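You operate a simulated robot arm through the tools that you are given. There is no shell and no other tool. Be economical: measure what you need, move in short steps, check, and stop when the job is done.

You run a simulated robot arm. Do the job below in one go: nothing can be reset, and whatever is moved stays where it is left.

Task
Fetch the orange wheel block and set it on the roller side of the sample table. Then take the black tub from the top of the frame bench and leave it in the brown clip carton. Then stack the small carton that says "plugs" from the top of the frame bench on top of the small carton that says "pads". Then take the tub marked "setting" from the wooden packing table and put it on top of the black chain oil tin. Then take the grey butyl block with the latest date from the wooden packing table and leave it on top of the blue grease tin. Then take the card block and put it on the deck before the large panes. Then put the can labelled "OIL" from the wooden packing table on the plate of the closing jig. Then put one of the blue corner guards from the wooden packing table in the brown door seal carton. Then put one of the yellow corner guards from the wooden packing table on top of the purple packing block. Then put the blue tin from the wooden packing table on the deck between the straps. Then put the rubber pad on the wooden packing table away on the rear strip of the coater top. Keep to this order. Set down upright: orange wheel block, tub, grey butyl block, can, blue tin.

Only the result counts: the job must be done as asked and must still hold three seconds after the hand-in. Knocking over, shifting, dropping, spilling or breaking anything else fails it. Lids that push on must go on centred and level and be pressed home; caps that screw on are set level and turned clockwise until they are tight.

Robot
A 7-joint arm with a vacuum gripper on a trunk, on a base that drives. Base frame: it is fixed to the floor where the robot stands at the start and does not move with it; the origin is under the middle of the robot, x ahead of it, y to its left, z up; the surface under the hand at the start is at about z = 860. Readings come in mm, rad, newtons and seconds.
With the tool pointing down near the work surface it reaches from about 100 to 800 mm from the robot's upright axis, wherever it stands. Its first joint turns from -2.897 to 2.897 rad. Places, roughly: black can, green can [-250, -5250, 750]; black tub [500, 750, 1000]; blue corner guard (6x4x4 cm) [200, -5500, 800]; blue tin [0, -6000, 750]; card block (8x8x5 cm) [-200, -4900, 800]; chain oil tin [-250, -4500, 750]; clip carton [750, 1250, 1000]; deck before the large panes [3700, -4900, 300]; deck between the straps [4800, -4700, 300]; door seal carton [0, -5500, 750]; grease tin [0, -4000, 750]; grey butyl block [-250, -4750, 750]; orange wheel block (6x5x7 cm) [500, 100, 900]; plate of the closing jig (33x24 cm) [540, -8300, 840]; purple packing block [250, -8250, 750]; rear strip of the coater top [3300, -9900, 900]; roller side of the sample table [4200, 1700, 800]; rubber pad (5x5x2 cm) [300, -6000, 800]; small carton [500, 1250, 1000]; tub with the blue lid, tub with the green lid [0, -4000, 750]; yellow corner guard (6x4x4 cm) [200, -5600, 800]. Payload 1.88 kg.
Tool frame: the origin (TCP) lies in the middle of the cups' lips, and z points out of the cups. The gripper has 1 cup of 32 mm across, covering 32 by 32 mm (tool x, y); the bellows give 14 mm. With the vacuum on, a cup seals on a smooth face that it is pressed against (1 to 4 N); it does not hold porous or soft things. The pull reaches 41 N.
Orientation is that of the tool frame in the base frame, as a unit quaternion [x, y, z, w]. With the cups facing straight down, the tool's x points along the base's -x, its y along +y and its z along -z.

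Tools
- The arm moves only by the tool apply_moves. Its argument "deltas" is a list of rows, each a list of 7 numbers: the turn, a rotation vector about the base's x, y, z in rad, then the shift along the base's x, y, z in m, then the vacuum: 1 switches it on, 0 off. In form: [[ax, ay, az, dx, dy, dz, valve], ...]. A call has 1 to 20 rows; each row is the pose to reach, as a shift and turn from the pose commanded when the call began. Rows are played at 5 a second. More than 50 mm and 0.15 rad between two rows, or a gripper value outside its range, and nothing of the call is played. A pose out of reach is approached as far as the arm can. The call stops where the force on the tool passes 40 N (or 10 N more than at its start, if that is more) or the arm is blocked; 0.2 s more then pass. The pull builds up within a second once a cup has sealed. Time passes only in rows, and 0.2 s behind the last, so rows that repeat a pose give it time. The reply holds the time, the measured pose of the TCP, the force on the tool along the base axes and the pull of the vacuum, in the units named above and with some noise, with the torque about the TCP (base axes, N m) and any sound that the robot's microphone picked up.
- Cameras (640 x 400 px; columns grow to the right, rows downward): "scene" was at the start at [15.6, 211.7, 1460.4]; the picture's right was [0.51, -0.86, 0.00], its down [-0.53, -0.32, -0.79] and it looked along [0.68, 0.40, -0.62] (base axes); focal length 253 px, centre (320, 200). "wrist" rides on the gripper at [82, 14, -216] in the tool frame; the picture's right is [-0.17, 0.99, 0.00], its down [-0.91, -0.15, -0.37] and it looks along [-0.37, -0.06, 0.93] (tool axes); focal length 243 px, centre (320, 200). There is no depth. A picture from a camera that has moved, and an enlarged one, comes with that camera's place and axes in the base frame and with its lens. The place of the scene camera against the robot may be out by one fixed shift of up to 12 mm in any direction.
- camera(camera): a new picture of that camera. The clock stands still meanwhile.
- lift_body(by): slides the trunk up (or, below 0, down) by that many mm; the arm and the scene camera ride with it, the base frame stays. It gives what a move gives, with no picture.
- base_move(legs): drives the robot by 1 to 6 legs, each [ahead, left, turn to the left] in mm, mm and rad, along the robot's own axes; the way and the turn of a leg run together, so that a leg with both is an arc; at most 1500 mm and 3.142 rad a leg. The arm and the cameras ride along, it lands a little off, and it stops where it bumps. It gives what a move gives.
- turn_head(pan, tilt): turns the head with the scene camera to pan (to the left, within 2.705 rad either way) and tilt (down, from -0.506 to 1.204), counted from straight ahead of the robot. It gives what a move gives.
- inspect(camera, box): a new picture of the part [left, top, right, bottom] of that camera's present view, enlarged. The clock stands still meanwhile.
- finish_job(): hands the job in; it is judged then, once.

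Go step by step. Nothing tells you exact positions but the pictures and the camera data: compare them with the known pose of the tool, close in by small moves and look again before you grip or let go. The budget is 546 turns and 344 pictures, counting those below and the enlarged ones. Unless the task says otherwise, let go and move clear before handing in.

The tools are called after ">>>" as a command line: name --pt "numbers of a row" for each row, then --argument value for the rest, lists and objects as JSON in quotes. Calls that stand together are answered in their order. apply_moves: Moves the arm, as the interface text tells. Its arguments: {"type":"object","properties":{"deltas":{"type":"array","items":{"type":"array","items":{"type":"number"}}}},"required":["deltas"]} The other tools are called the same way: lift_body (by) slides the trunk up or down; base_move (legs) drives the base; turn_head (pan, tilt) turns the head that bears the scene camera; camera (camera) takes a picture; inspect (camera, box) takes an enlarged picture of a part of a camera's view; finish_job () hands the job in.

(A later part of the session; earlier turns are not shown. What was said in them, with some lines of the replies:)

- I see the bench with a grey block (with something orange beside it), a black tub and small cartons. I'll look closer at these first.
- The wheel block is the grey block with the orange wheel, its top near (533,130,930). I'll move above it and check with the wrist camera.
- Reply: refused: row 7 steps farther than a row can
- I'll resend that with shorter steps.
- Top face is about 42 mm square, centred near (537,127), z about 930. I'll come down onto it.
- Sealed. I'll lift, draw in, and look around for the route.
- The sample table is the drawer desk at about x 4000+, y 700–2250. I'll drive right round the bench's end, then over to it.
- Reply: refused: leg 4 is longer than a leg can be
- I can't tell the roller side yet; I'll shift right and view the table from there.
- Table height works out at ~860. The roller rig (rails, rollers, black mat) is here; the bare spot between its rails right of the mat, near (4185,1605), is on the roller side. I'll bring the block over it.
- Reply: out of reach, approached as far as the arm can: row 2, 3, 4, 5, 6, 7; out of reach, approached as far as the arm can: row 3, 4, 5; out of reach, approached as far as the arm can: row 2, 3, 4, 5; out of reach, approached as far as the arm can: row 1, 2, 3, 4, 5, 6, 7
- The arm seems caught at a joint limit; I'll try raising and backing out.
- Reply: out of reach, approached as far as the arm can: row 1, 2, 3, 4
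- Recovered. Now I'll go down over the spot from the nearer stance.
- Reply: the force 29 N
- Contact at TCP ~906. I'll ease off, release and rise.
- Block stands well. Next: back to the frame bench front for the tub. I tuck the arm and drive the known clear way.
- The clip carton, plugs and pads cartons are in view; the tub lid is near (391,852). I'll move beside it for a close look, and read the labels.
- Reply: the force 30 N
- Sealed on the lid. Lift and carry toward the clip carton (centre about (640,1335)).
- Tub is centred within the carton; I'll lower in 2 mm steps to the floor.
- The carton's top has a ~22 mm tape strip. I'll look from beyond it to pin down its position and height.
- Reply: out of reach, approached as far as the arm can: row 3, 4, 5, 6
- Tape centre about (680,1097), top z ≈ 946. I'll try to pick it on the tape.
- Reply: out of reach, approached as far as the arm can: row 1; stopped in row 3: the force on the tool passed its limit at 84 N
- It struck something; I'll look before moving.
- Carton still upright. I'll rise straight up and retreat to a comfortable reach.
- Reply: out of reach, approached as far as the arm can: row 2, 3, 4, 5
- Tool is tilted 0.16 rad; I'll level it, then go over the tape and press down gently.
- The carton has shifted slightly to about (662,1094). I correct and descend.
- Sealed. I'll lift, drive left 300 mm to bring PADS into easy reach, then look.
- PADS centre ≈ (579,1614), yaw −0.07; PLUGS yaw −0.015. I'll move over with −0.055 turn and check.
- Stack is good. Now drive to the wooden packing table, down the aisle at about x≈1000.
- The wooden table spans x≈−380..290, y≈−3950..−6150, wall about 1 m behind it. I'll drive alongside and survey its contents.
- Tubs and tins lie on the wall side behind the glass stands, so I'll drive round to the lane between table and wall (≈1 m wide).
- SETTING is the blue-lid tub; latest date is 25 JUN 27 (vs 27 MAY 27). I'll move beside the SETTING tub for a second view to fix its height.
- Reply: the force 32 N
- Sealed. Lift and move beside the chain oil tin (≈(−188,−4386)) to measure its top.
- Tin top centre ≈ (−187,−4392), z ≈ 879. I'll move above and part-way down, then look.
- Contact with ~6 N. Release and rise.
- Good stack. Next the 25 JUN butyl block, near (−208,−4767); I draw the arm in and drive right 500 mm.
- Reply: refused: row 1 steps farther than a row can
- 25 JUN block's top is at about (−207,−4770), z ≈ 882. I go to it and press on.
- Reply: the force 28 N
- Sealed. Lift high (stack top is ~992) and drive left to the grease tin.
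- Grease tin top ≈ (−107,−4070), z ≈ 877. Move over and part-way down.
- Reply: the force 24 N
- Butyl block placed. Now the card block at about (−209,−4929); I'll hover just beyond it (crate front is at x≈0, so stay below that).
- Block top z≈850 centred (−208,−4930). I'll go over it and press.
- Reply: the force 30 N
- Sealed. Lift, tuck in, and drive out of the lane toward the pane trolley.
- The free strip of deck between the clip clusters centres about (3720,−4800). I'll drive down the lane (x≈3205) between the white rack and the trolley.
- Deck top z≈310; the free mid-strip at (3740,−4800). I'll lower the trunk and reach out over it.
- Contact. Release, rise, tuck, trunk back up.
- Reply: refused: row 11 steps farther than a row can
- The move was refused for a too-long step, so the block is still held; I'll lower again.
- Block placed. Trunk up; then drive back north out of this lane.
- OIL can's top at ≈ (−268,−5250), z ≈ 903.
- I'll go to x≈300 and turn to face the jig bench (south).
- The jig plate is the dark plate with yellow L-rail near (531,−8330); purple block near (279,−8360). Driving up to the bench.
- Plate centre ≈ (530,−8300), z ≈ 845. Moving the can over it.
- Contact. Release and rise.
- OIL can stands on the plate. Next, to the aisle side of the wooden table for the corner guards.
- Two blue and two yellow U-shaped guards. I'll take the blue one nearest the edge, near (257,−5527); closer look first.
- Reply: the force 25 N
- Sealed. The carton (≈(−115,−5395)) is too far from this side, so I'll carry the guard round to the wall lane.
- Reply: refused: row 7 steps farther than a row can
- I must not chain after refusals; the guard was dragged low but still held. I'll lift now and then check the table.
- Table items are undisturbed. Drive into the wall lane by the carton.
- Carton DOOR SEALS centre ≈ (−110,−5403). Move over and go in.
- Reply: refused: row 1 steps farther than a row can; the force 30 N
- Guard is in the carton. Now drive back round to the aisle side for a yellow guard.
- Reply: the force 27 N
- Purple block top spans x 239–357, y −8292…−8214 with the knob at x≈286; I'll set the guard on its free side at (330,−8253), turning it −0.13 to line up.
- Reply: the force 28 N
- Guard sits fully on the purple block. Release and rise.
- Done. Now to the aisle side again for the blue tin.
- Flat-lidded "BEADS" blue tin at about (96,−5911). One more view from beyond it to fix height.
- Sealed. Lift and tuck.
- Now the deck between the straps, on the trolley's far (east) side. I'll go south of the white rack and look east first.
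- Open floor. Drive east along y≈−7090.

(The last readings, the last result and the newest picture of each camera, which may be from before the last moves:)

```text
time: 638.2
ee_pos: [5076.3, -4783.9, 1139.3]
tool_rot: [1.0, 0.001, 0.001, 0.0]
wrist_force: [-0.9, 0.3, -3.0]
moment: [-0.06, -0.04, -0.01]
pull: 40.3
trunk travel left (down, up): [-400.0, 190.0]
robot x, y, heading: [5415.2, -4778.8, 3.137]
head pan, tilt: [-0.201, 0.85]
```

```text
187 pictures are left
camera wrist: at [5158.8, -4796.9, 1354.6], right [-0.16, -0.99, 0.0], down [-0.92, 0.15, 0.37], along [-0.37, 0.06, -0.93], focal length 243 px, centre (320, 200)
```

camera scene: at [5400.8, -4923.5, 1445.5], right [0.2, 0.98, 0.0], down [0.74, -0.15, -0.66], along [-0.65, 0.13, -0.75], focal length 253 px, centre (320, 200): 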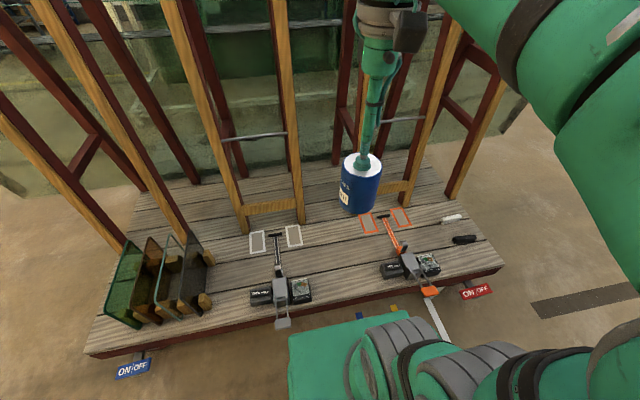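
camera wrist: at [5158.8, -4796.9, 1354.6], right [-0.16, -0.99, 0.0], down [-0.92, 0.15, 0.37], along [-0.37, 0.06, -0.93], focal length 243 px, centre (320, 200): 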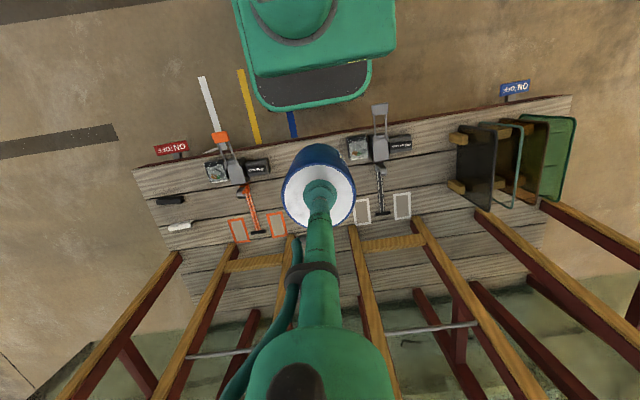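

The gap between the two straps centres on about (4803,−4710). Lower the trunk and reach in.

>>> lift_body --by -400

>>> apply_moves --pt "0 0 0 -0.045 0.012 0 1" --pt "0 0 0 -0.09 0.024 0 1" --pt "0 0 0 -0.135 0.036 0 1" --pt "0 0 0 -0.18 0.048 0 1" --pt "0 0 0 -0.225 0.06 0 1" --pt "0 0 0 -0.27 0.073 0 1" --pt "0 0 0 -0.27 0.073 -0.04 1" --pt "0 0 0 -0.27 0.073 -0.08 1" --pt "0 0 0 -0.27 0.073 -0.12 1" --pt "0 0 0 -0.27 0.073 -0.16 1" --pt "0 0 0 -0.27 0.073 -0.2 1" --pt "0 0 0 -0.27 0.073 -0.2 1"

>>> camera --camera "wrist"

>>> camera --camera "scene"

```text
time: 642.0
ee_pos: [5075.6, -4783.9, 739.7]
tool_rot: [1.0, 0.002, 0.001, 0.0]
wrist_force: [0.0, -1.1, -3.0]
moment: [0.0, -0.04, -0.01]
pull: 40.6
trunk travel left (down, up): [0.0, 590.0]
robot x, y, heading: [5416.7, -4777.6, 3.14]
head pan, tilt: [-0.201, 0.85]
```

```text
time: 644.6
ee_pos: [4806.0, -4711.3, 538.8]
tool_rot: [1.0, 0.0, 0.0, 0.001]
wrist_force: [0.1, 0.4, -3.6]
moment: [-0.04, -0.03, -0.01]
pull: 40.8
trunk travel left (down, up): [0.0, 590.0]
robot x, y, heading: [5412.0, -4781.6, 3.136]
head pan, tilt: [-0.201, 0.85]
```

```text
186 pictures are left
camera wrist: at [4887.5, -4724.0, 754.0], right [-0.17, -0.99, 0.0], down [-0.91, 0.15, 0.37], along [-0.37, 0.06, -0.93], focal length 243 px, centre (320, 200)
```

wrist: 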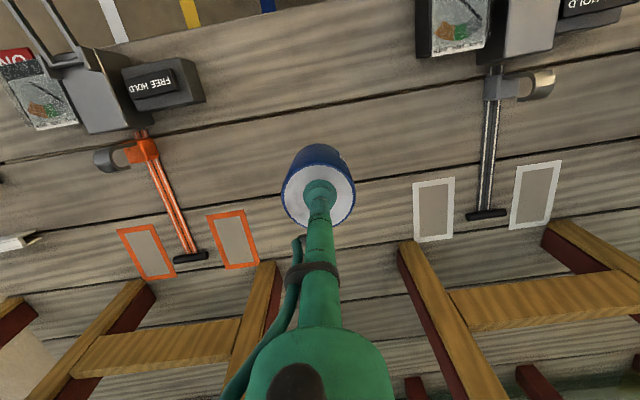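

```text
185 pictures are left
camera scene: at [5400.7, -4923.5, 1045.4], right [0.2, 0.98, 0.0], down [0.74, -0.15, -0.66], along [-0.65, 0.13, -0.75], focal length 253 px, centre (320, 200)
```

scene: 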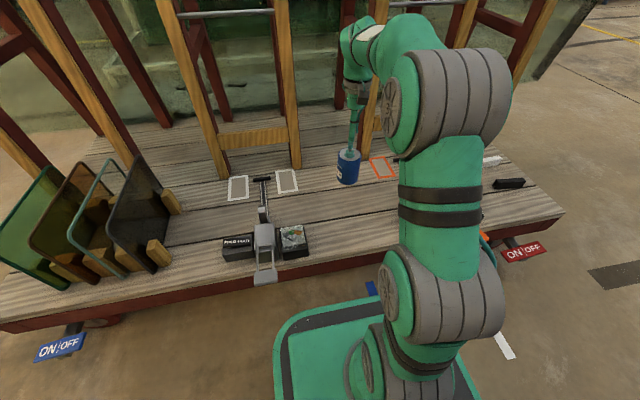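

>>> apply_moves --pt "0 0 0 0 0 -0.04 1" --pt "0 0 0 0 0 -0.08 1" --pt "0 0 0 0 0 -0.105 1" --pt "0 0 0 0 0 -0.109 1" --pt "0 0 0 0 0 -0.112 1" --pt "0 0 0 0 0 -0.114 1" --pt "0 0 0 0 0 -0.114 1"

>>> inspect --camera "scene" --box '[300, 130, 400, 210]'

```text
time: 646.2
ee_pos: [4806.2, -4710.2, 424.9]
tool_rot: [1.0, 0.001, 0.002, 0.0]
wrist_force: [-0.4, 0.7, -3.7]
moment: [-0.01, -0.03, 0.02]
pull: 40.5
trunk travel left (down, up): [0.0, 590.0]
robot x, y, heading: [5418.4, -4775.5, 3.142]
head pan, tilt: [-0.201, 0.85]
```

```text
5.00 times, centred on (350, 170) of scene
camera zoom: at [5400.7, -4923.5, 1045.4], right [0.2, 0.98, 0.0], down [0.74, -0.15, -0.66], along [-0.65, 0.13, -0.75], focal length 1263 px, centre (170, 350)
```

zoom: 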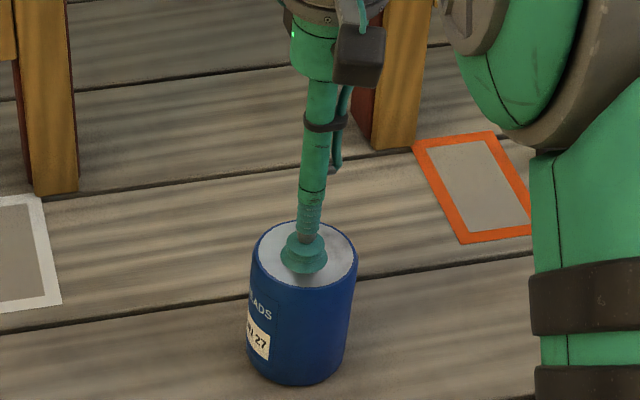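

>>> apply_moves --pt "0 0 0 0 0 -0.002 1" --pt "0 0 0 0 0 -0.004 1" --pt "0 0 0 0 0 -0.006 1" --pt "0 0 0 0 0 -0.006 1"

```text
time: 647.2
ee_pos: [4805.8, -4710.7, 419.8]
tool_rot: [1.0, 0.0, 0.0, 0.0]
wrist_force: [2.8, -1.2, 6.6]
moment: [0.06, 0.01, -0.04]
pull: 40.7
trunk travel left (down, up): [0.0, 590.0]
robot x, y, heading: [5413.5, -4780.0, 3.138]
head pan, tilt: [-0.201, 0.85]
```

Contact. Release and rise.

>>> apply_moves --pt "0 0 0 0 0 0 0" --pt "0 0 0 0 0 0 0" --pt "0 0 0 0 0 0 0" --pt "0 0 0 0 0 0.005 0" --pt "0 0 0 0 0 0.03 0" --pt "0 0 0 0 0 0.07 0" --pt "0 0 0 0 0 0.115 0" --pt "0 0 0 0 0 0.16 0" --pt "0 0 0 0.02 -0.005 0.2 0" --pt "0 0 0 0.05 -0.01 0.235 0" --pt "0 0 0 0.09 -0.02 0.26 0" --pt "0 0 0 0.13 -0.03 0.28 0" --pt "0 0 0 0.17 -0.04 0.3 0" --pt "0 0 0 0.21 -0.05 0.31 0" --pt "0 0 0 0.255 -0.06 0.32 0" --pt "0 0 0 0.27 -0.07 0.32 0" --pt "0 0 0 0.27 -0.07 0.32 0"

>>> inspect --camera "scene" --box '[260, 120, 420, 230]'

```text
time: 650.8
ee_pos: [5076.9, -4779.4, 740.0]
tool_rot: [1.0, 0.001, 0.001, 0.001]
wrist_force: [-0.5, -0.7, 0.8]
moment: [-0.01, -0.02, -0.01]
pull: 0.0
trunk travel left (down, up): [0.0, 590.0]
robot x, y, heading: [5413.8, -4781.9, 3.138]
head pan, tilt: [-0.201, 0.85]
```

```text
3.64 times, centred on (340, 175) of scene
camera zoom: at [5400.8, -4923.5, 1045.4], right [0.2, 0.98, 0.0], down [0.74, -0.15, -0.66], along [-0.65, 0.13, -0.75], focal length 918 px, centre (247, 291)
```

zoom: 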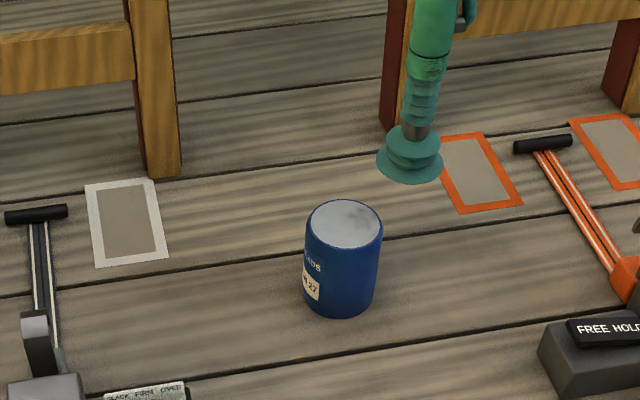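

Blue tin is set. Trunk up and drive back to the wooden table for the rubber pad.

>>> lift_body --by 400

>>> base_move --legs '[[-40, 1150, 0], [0, 1150, 0], [1450, 0, 0], [1450, 0, 0]]'

```text
time: 654.6
ee_pos: [5078.1, -4779.3, 1139.4]
tool_rot: [1.0, 0.001, 0.001, 0.001]
wrist_force: [-0.5, -0.6, 1.0]
moment: [-0.01, -0.03, 0.03]
pull: 0.1
trunk travel left (down, up): [-400.0, 190.0]
robot x, y, heading: [5416.7, -4776.0, 3.136]
head pan, tilt: [-0.201, 0.85]
```

```text
time: 679.3
ee_pos: [2252.7, -7168.3, 1140.2]
tool_rot: [1.0, 0.019, 0.002, 0.0]
wrist_force: [-0.2, 0.0, 0.6]
moment: [0.03, -0.03, 0.02]
pull: 0.2
trunk travel left (down, up): [-400.0, 190.0]
robot x, y, heading: [2591.2, -7156.5, -3.108]
head pan, tilt: [-0.201, 0.85]
```

>>> base_move --legs '[[0, 0, -0.034], [1450, 0, 0], [300, 0, 0], [0, -1150, 0]]'

```text
time: 694.1
ee_pos: [467.2, -6017.5, 1140.2]
tool_rot: [1.0, 0.001, 0.001, 0.001]
wrist_force: [-0.2, 0.6, -0.6]
moment: [0.01, -0.01, -0.01]
pull: 0.1
trunk travel left (down, up): [-400.0, 190.0]
robot x, y, heading: [806.1, -6016.3, 3.143]
head pan, tilt: [-0.201, 0.85]
```

>>> base_move --legs '[[150, 0, 0]]'

>>> apply_moves --pt "0 0 0 -0.04 0.02 0 0" --pt "0 0 0 -0.08 0.025 0 0" --pt "0 0 0 -0.08 0.025 -0.045 0" --pt "0 0 0 -0.08 0.025 -0.09 0" --pt "0 0 0 -0.08 0.025 -0.135 0" --pt "0 0 0 -0.08 0.025 -0.18 0" --pt "0 0 0 -0.08 0.025 -0.18 0"

>>> camera --camera "wrist"

```text
time: 695.5
ee_pos: [316.5, -6019.3, 1140.5]
tool_rot: [1.0, 0.003, 0.002, 0.0]
wrist_force: [0.6, 0.3, 0.5]
moment: [0.0, 0.01, 0.02]
pull: 0.1
trunk travel left (down, up): [-400.0, 190.0]
robot x, y, heading: [655.6, -6019.1, -3.139]
head pan, tilt: [-0.201, 0.85]
```

```text
time: 697.1
ee_pos: [235.2, -5994.1, 962.9]
tool_rot: [1.0, 0.003, 0.001, 0.0]
wrist_force: [-0.2, 0.2, -0.1]
moment: [-0.04, -0.03, 0.02]
pull: 0.0
trunk travel left (down, up): [-400.0, 190.0]
robot x, y, heading: [655.9, -6017.8, -3.142]
head pan, tilt: [-0.201, 0.85]
```

```text
182 pictures are left
camera wrist: at [317.7, -6007.2, 1178.7], right [-0.16, -0.99, 0.0], down [-0.92, 0.15, 0.37], along [-0.37, 0.06, -0.93], focal length 243 px, centre (320, 200)
```

wrist: 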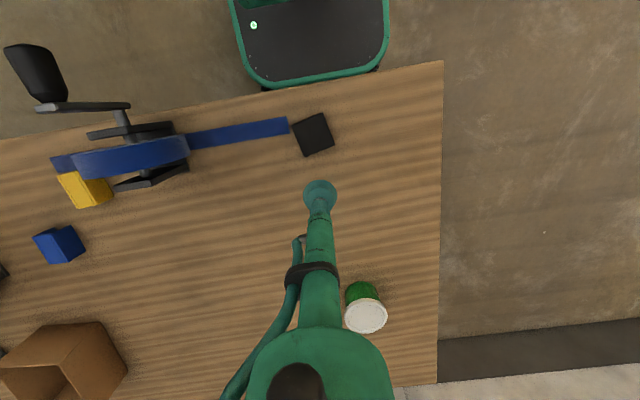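

>>> inspect --camera "wrist" --box '[270, 90, 370, 180]'

```text
4.44 times, centred on (320, 135) of wrist
camera zoom: at [317.7, -6007.2, 1178.7], right [-0.16, -0.99, 0.0], down [-0.92, 0.15, 0.37], along [-0.37, 0.06, -0.93], focal length 1078 px, centre (320, 489)
```

zoom: 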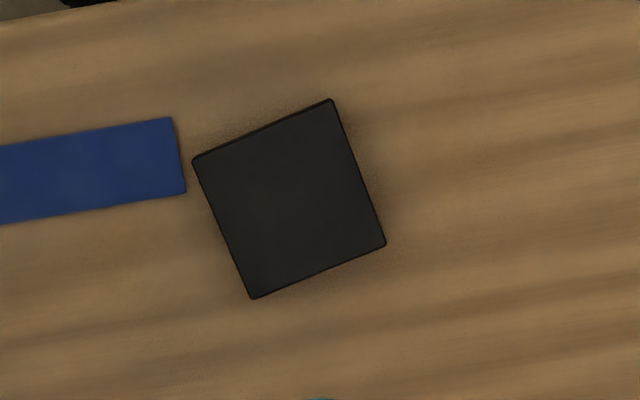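

>>> apply_moves --pt "0 0 0 0.04 0.0035 -0.01 0" --pt "0 0 0 0.04 0.0035 -0.055 0" --pt "0 0 0 0.04 0.0035 -0.1 0" --pt "0 0 0 0.04 0.0035 -0.133 1" --pt "0 0 0 0.04 0.0035 -0.14 1" --pt "0 0 0 0.04 0.0035 -0.144 1" --pt "0 0 0 0.04 0.0035 -0.148 1" --pt "0 0 0 0.04 0.0035 -0.148 1" --pt "0 0 0 0.04 0.0035 -0.148 1"

```text
time: 699.1
ee_pos: [276.7, -5990.7, 813.5]
tool_rot: [1.0, 0.002, -0.001, 0.0]
wrist_force: [5.3, -3.1, 23.4]
moment: [0.0, -0.02, -0.01]
pull: 40.5
trunk travel left (down, up): [-400.0, 190.0]
robot x, y, heading: [652.1, -6017.7, -3.14]
head pan, tilt: [-0.201, 0.85]
```

Sealed. Lift and tuck.

>>> apply_moves --pt "0 0 0 0 0 0.03 1" --pt "0 0 0 0 0 0.07 1" --pt "0 0 0 0 0 0.115 1" --pt "0 0 0 0 0 0.16 1" --pt "0 0 0 0 0 0.205 1" --pt "0 0 0 0.02 0 0.245 1" --pt "0 0 0 0.03 -0.02 0.285 1" --pt "0 0 0 0.03 -0.025 0.325 1" --pt "0 0 0 0.03 -0.025 0.325 1"

```text
time: 701.1
ee_pos: [307.4, -6015.0, 1135.6]
tool_rot: [1.0, 0.003, 0.001, 0.001]
wrist_force: [-0.1, -0.4, -0.4]
moment: [0.02, -0.01, 0.0]
pull: 40.7
trunk travel left (down, up): [-400.0, 190.0]
robot x, y, heading: [651.0, -6017.3, -3.139]
head pan, tilt: [-0.201, 0.85]
```

>>> base_move --legs '[[-350, 0, 0], [0, 1250, 0], [-1200, 0, 0], [0, 1000, 0]]'

>>> turn_head --pan 2.1 --tilt 0.3

>>> camera --camera "scene"

```text
time: 719.6
ee_pos: [1902.3, -8255.8, 1135.8]
tool_rot: [0.999, 0.034, 0.001, 0.0]
wrist_force: [0.2, -0.8, -0.2]
moment: [-0.02, 0.01, -0.01]
pull: 40.9
trunk travel left (down, up): [-400.0, 190.0]
robot x, y, heading: [2254.9, -8236.8, -3.076]
head pan, tilt: [-0.201, 0.85]
```

```text
time: 721.8
ee_pos: [1902.0, -8256.1, 1136.3]
tool_rot: [0.999, 0.034, 0.002, -0.001]
wrist_force: [-0.4, 0.3, -0.4]
moment: [-0.01, -0.01, 0.0]
pull: 40.7
trunk travel left (down, up): [-400.0, 190.0]
robot x, y, heading: [2248.5, -8237.7, -3.072]
head pan, tilt: [2.1, 0.3]
```

```text
180 pictures are left
camera scene: at [2374.7, -8469.2, 1493.8], right [-0.83, -0.56, 0.0], down [-0.17, 0.25, -0.96], along [0.53, -0.79, -0.3], focal length 253 px, centre (320, 200)
```

scene: 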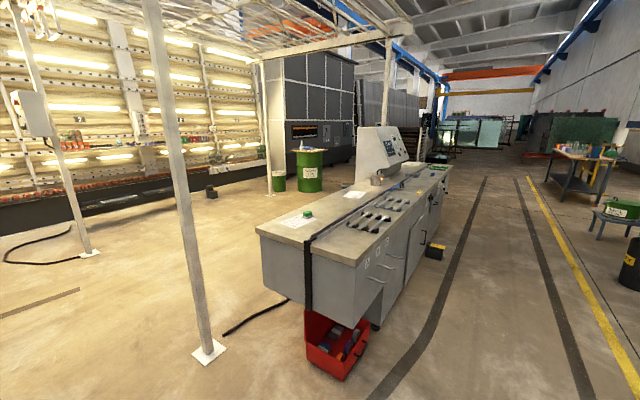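

The coater is the long grey console (x≈2770–3380, y from −9345 south); its rear strip is the east edge of the top. I'll move north of it for a better view.

>>> base_move --legs '[[0, 0, -0.069], [-1000, 100, 0], [0, 0, 1.57]]'

>>> turn_head --pan 0.15 --tilt 0.45

>>> camera --camera "scene"

```text
time: 731.4
ee_pos: [3266.3, -8693.7, 1135.4]
tool_rot: [0.717, 0.697, 0.001, 0.0]
wrist_force: [0.2, 0.2, -1.0]
moment: [0.03, 0.01, 0.0]
pull: 40.6
trunk travel left (down, up): [-400.0, 190.0]
robot x, y, heading: [3281.3, -8347.5, -1.604]
head pan, tilt: [2.1, 0.3]
```

```text
time: 733.3
ee_pos: [3267.3, -8695.3, 1137.1]
tool_rot: [0.718, 0.697, 0.0, 0.0]
wrist_force: [0.0, 0.1, -0.2]
moment: [-0.02, 0.04, -0.01]
pull: 41.0
trunk travel left (down, up): [-400.0, 190.0]
robot x, y, heading: [3281.9, -8348.9, -1.61]
head pan, tilt: [0.15, 0.45]
```

```text
179 pictures are left
camera scene: at [3459.9, -8379.0, 1479.9], right [-0.99, -0.12, 0.0], down [-0.05, 0.43, -0.9], along [0.1, -0.89, -0.44], focal length 253 px, centre (320, 200)
```

scene: 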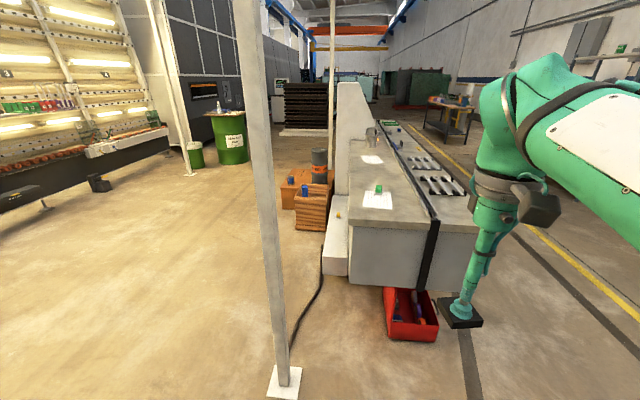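

The free part of the rear strip lies between the two papers, y≈−9700…−10200, x≈3060–3430. I'll reach it from the west side; driving round.

>>> base_move --legs '[[0, -850, 0], [300, 0, 0], [0, 0, 1.607], [0, -1250, 0]]'

>>> turn_head --pan -0.1 --tilt 0.6

>>> camera --camera "scene"

```text
time: 749.0
ee_pos: [2785.9, -9826.8, 1136.1]
tool_rot: [-0.002, 1.0, 0.001, -0.001]
wrist_force: [0.1, 0.9, -1.1]
moment: [0.01, -0.05, 0.0]
pull: 40.2
trunk travel left (down, up): [-400.0, 190.0]
robot x, y, heading: [2436.8, -9825.4, -0.001]
head pan, tilt: [0.15, 0.45]
```

```text
time: 749.8
ee_pos: [2785.4, -9826.3, 1135.5]
tool_rot: [-0.002, 1.0, 0.001, 0.0]
wrist_force: [0.3, 0.4, -0.2]
moment: [-0.01, 0.01, 0.03]
pull: 40.8
trunk travel left (down, up): [-400.0, 190.0]
robot x, y, heading: [2437.5, -9822.8, -0.001]
head pan, tilt: [-0.099, 0.6]
```

```text
178 pictures are left
camera scene: at [2465.8, -9664.7, 1466.4], right [-0.1, -0.99, 0.0], down [-0.56, 0.06, -0.83], along [0.82, -0.08, -0.56], focal length 253 px, centre (320, 200)
```

scene: 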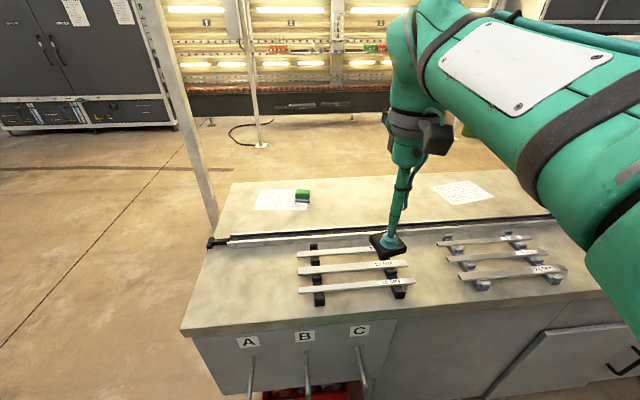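

>>> camera --camera "wrist"

```text
177 pictures are left
camera wrist: at [2703.8, -9813.1, 1350.8], right [0.16, 0.99, 0.0], down [0.92, -0.15, 0.37], along [0.37, -0.06, -0.93], focal length 243 px, centre (320, 200)
```

wrist: 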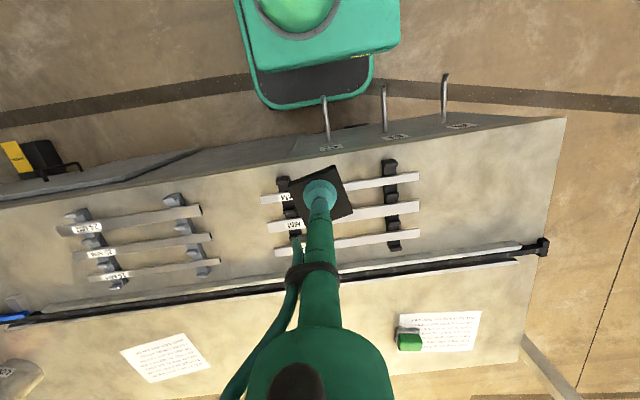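

Console top z≈893; rail at x≈3087, rear strip x≈3105–3440, free y −9710…−10220. Levers stick out north of y −9850, so I'll stand at y≈−10110, a bit closer.

>>> base_move --legs '[[0, -290, 0], [35, 0, 0]]'

>>> lift_body --by -120

>>> camera --camera "wrist"

```text
time: 752.2
ee_pos: [2817.4, -10118.3, 1135.1]
tool_rot: [0.002, 1.0, 0.0, -0.001]
wrist_force: [-1.3, 0.1, -0.4]
moment: [0.02, 0.02, 0.02]
pull: 41.1
trunk travel left (down, up): [-400.0, 190.0]
robot x, y, heading: [2466.8, -10111.1, -0.008]
head pan, tilt: [-0.099, 0.6]
```

```text
time: 753.7
ee_pos: [2817.8, -10118.9, 1016.1]
tool_rot: [0.002, 1.0, 0.001, -0.001]
wrist_force: [0.9, 0.2, 0.0]
moment: [0.01, 0.0, -0.06]
pull: 41.2
trunk travel left (down, up): [-280.0, 310.0]
robot x, y, heading: [2470.0, -10114.6, -0.006]
head pan, tilt: [-0.099, 0.6]
```

```text
176 pictures are left
camera wrist: at [2737.3, -10104.6, 1230.8], right [0.17, 0.99, 0.0], down [0.91, -0.16, 0.37], along [0.37, -0.06, -0.93], focal length 243 px, centre (320, 200)
```

wrist: 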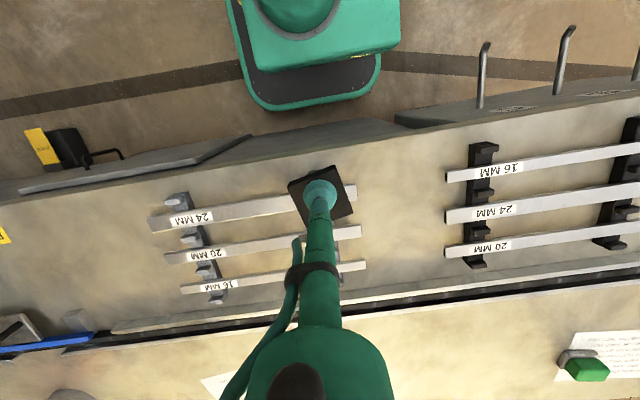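

>>> apply_moves --pt "0 0 0 0.045 0.011 0 1" --pt "0 0 0 0.09 0.022 0 1" --pt "0 0 0 0.135 0.033 0 1" --pt "0 0 0 0.18 0.044 0 1" --pt "0 0 0 0.225 0.055 0 1" --pt "0 0 0 0.27 0.066 0 1" --pt "0 0 0 0.315 0.077 0 1" --pt "0 0 0 0.34 0.089 0 1" --pt "0 0 0 0.34 0.089 0 1"

>>> camera --camera "wrist"

>>> camera --camera "scene"

```text
time: 755.7
ee_pos: [3146.9, -10031.5, 1006.3]
tool_rot: [0.001, 1.0, 0.001, 0.0]
wrist_force: [-1.4, 0.2, 0.0]
moment: [-0.02, 0.0, -0.02]
pull: 40.6
out of reach, approached as far as the arm can: row 8, 9
trunk travel left (down, up): [-280.0, 310.0]
robot x, y, heading: [2468.9, -10111.5, -0.005]
head pan, tilt: [-0.099, 0.6]
```

```text
175 pictures are left
camera wrist: at [3065.6, -10017.4, 1221.0], right [0.17, 0.99, 0.0], down [0.91, -0.16, 0.37], along [0.37, -0.06, -0.93], focal length 243 px, centre (320, 200)
```

wrist: 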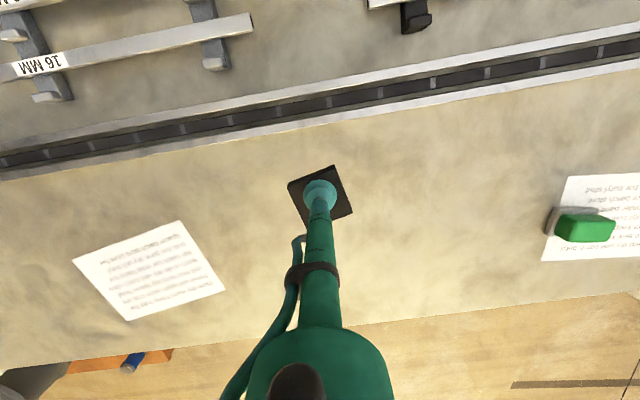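

```text
174 pictures are left
camera scene: at [2500.2, -9954.8, 1346.3], right [-0.11, -0.99, 0.0], down [-0.56, 0.06, -0.83], along [0.82, -0.09, -0.56], focal length 253 px, centre (320, 200)
```

scene: 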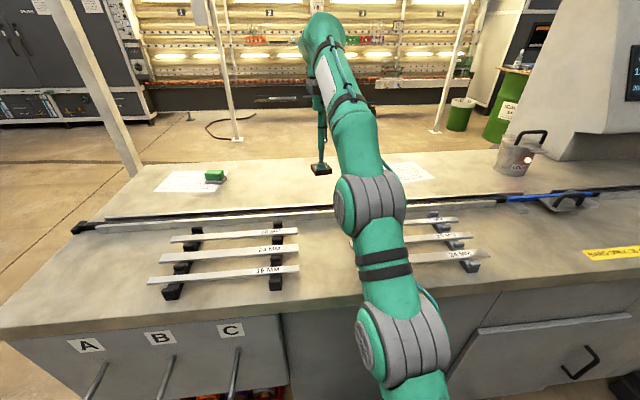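

Reach improves lower down; I'll descend a little and then push further back.

>>> apply_moves --pt "0 0 0 0 0 -0.03 1" --pt "0 0 0 0 0 -0.065 1" --pt "0 0 0 0.015 0 -0.065 1" --pt "0 0 0 0.03 0 -0.065 1" --pt "0 0 0 0.03 0 -0.065 1"

```text
time: 756.9
ee_pos: [3178.1, -10031.2, 941.1]
tool_rot: [0.002, 1.0, 0.001, -0.001]
wrist_force: [0.4, 0.4, -0.3]
moment: [0.01, 0.05, 0.02]
pull: 41.4
trunk travel left (down, up): [-280.0, 310.0]
robot x, y, heading: [2469.9, -10110.3, -0.01]
head pan, tilt: [-0.099, 0.6]
```

>>> apply_moves --pt "0 0 0 0.01 0 -0.01 1" --pt "0 0 0 0.02 0 -0.018 1" --pt "0 0 0 0.02 0 -0.021 1" --pt "0 0 0 0.02 0 -0.024 1" --pt "0 0 0 0.02 0 -0.024 1"

>>> inspect --camera "scene" --box '[280, 130, 360, 200]'

```text
time: 758.1
ee_pos: [3196.9, -10032.9, 917.2]
tool_rot: [0.001, 1.0, 0.0, -0.001]
wrist_force: [-0.6, -0.6, -0.4]
moment: [0.02, 0.01, 0.01]
pull: 40.5
trunk travel left (down, up): [-280.0, 310.0]
robot x, y, heading: [2472.9, -10113.1, -0.007]
head pan, tilt: [-0.099, 0.6]
```

```text
5.71 times, centred on (320, 165) of scene
camera zoom: at [2500.1, -9954.8, 1346.3], right [-0.11, -0.99, 0.0], down [-0.56, 0.06, -0.83], along [0.82, -0.09, -0.56], focal length 1443 px, centre (320, 400)
```

zoom: 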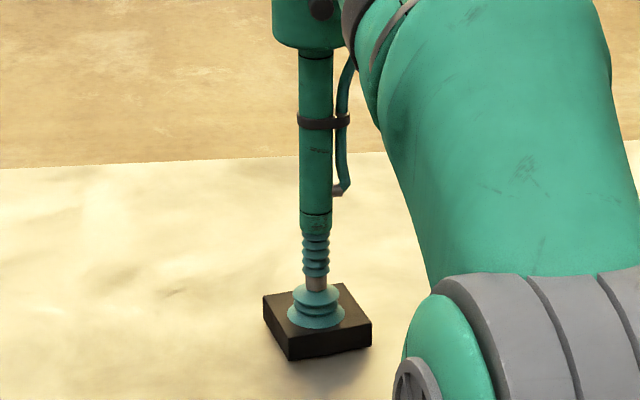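

>>> apply_moves --pt "0 0 0 0 0 -0.002 1" --pt "0 0 0 0 0 -0.004 1" --pt "0 0 0 0 0 -0.006 1" --pt "0 0 0 0 0 -0.006 1"

```text
time: 759.1
ee_pos: [3197.9, -10031.4, 914.9]
tool_rot: [0.001, 1.0, 0.001, 0.002]
wrist_force: [-0.2, -1.9, 18.8]
moment: [-0.01, 0.05, 0.02]
pull: 40.9
trunk travel left (down, up): [-280.0, 310.0]
robot x, y, heading: [2471.7, -10114.8, -0.009]
head pan, tilt: [-0.099, 0.6]
```

Contact. Release, rise a bit, then draw back while rising only gradually (reach limit).

>>> apply_moves --pt "0 0 0 0 0 0.002 1" --pt "0 0 0 0 0 0.002 0" --pt "0 0 0 0 0 0.002 0" --pt "0 0 0 0 0 0.002 0" --pt "0 0 0 0 0 0.006 0" --pt "0 0 0 0 0 0.02 0" --pt "0 0 0 -0.01 0 0.04 0" --pt "0 0 0 -0.03 0 0.06 0" --pt "0 0 0 -0.06 0 0.075 0" --pt "0 0 0 -0.1 0 0.09 0" --pt "0 0 0 -0.14 0 0.1 0" --pt "0 0 0 -0.18 0 0.1 0" --pt "0 0 0 -0.22 0 0.1 0" --pt "0 0 0 -0.22 0 0.1 0"

>>> camera --camera "scene"

>>> camera --camera "wrist"

```text
time: 762.1
ee_pos: [2975.1, -10030.7, 1011.2]
tool_rot: [0.002, 1.0, 0.001, -0.001]
wrist_force: [-0.2, 0.0, 0.0]
moment: [0.0, -0.02, 0.0]
pull: 0.1
trunk travel left (down, up): [-280.0, 310.0]
robot x, y, heading: [2469.5, -10114.8, -0.006]
head pan, tilt: [-0.099, 0.6]
```

```text
172 pictures are left
camera scene: at [2499.9, -9954.9, 1346.3], right [-0.11, -0.99, 0.0], down [-0.56, 0.06, -0.83], along [0.82, -0.09, -0.56], focal length 253 px, centre (320, 200)
```

scene: 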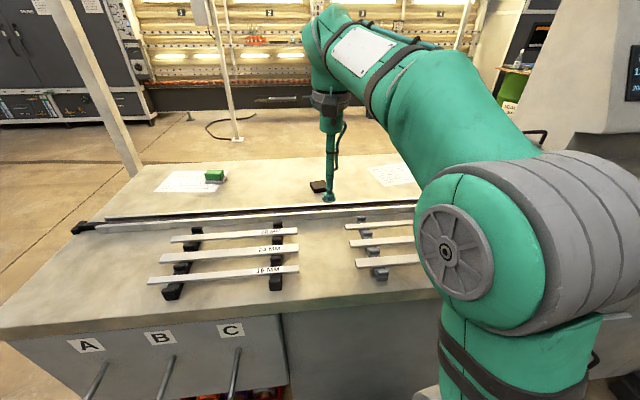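

```text
171 pictures are left
camera wrist: at [2894.8, -10017.0, 1225.9], right [0.17, 0.99, 0.0], down [0.91, -0.16, 0.37], along [0.37, -0.06, -0.93], focal length 243 px, centre (320, 200)
```

wrist: 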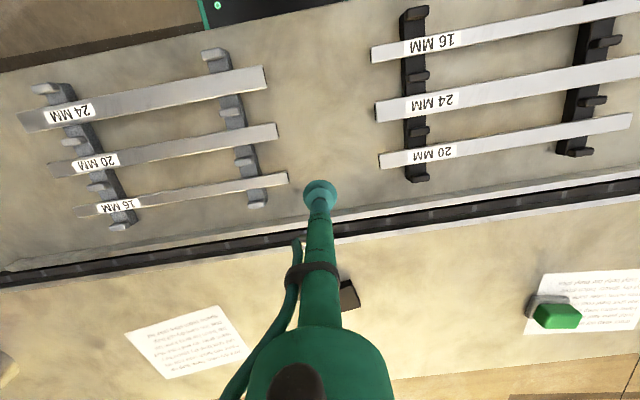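

All eleven items now stand where asked, the pad lies on the rear strip of the coater top, and the gripper is clear, so I'm handing in.

>>> finish_job

```text
The job is handed in.
```

I carried out all eleven moves in the order given and handed the job in. No result came back, so I don't know whether it passed.

Three placements or events could matter to the judging:

- **Roller side:** nothing on the sample table is labelled as such. I set the orange wheel block on the bare tabletop between the roller rig's rails, just right of its black mat, at about (4183, 1597).
- **Card block:** it sits on the deck before the large panes, at about (3765, -4796). That is towards the pane side of the spot given.
- **Rough handling on the way:** I knocked the "plugs" carton about 15 mm before picking it up. I also drove off once with the first blue corner guard still at table height. A picture taken right after the drive-off showed nothing else moved on the packing table.
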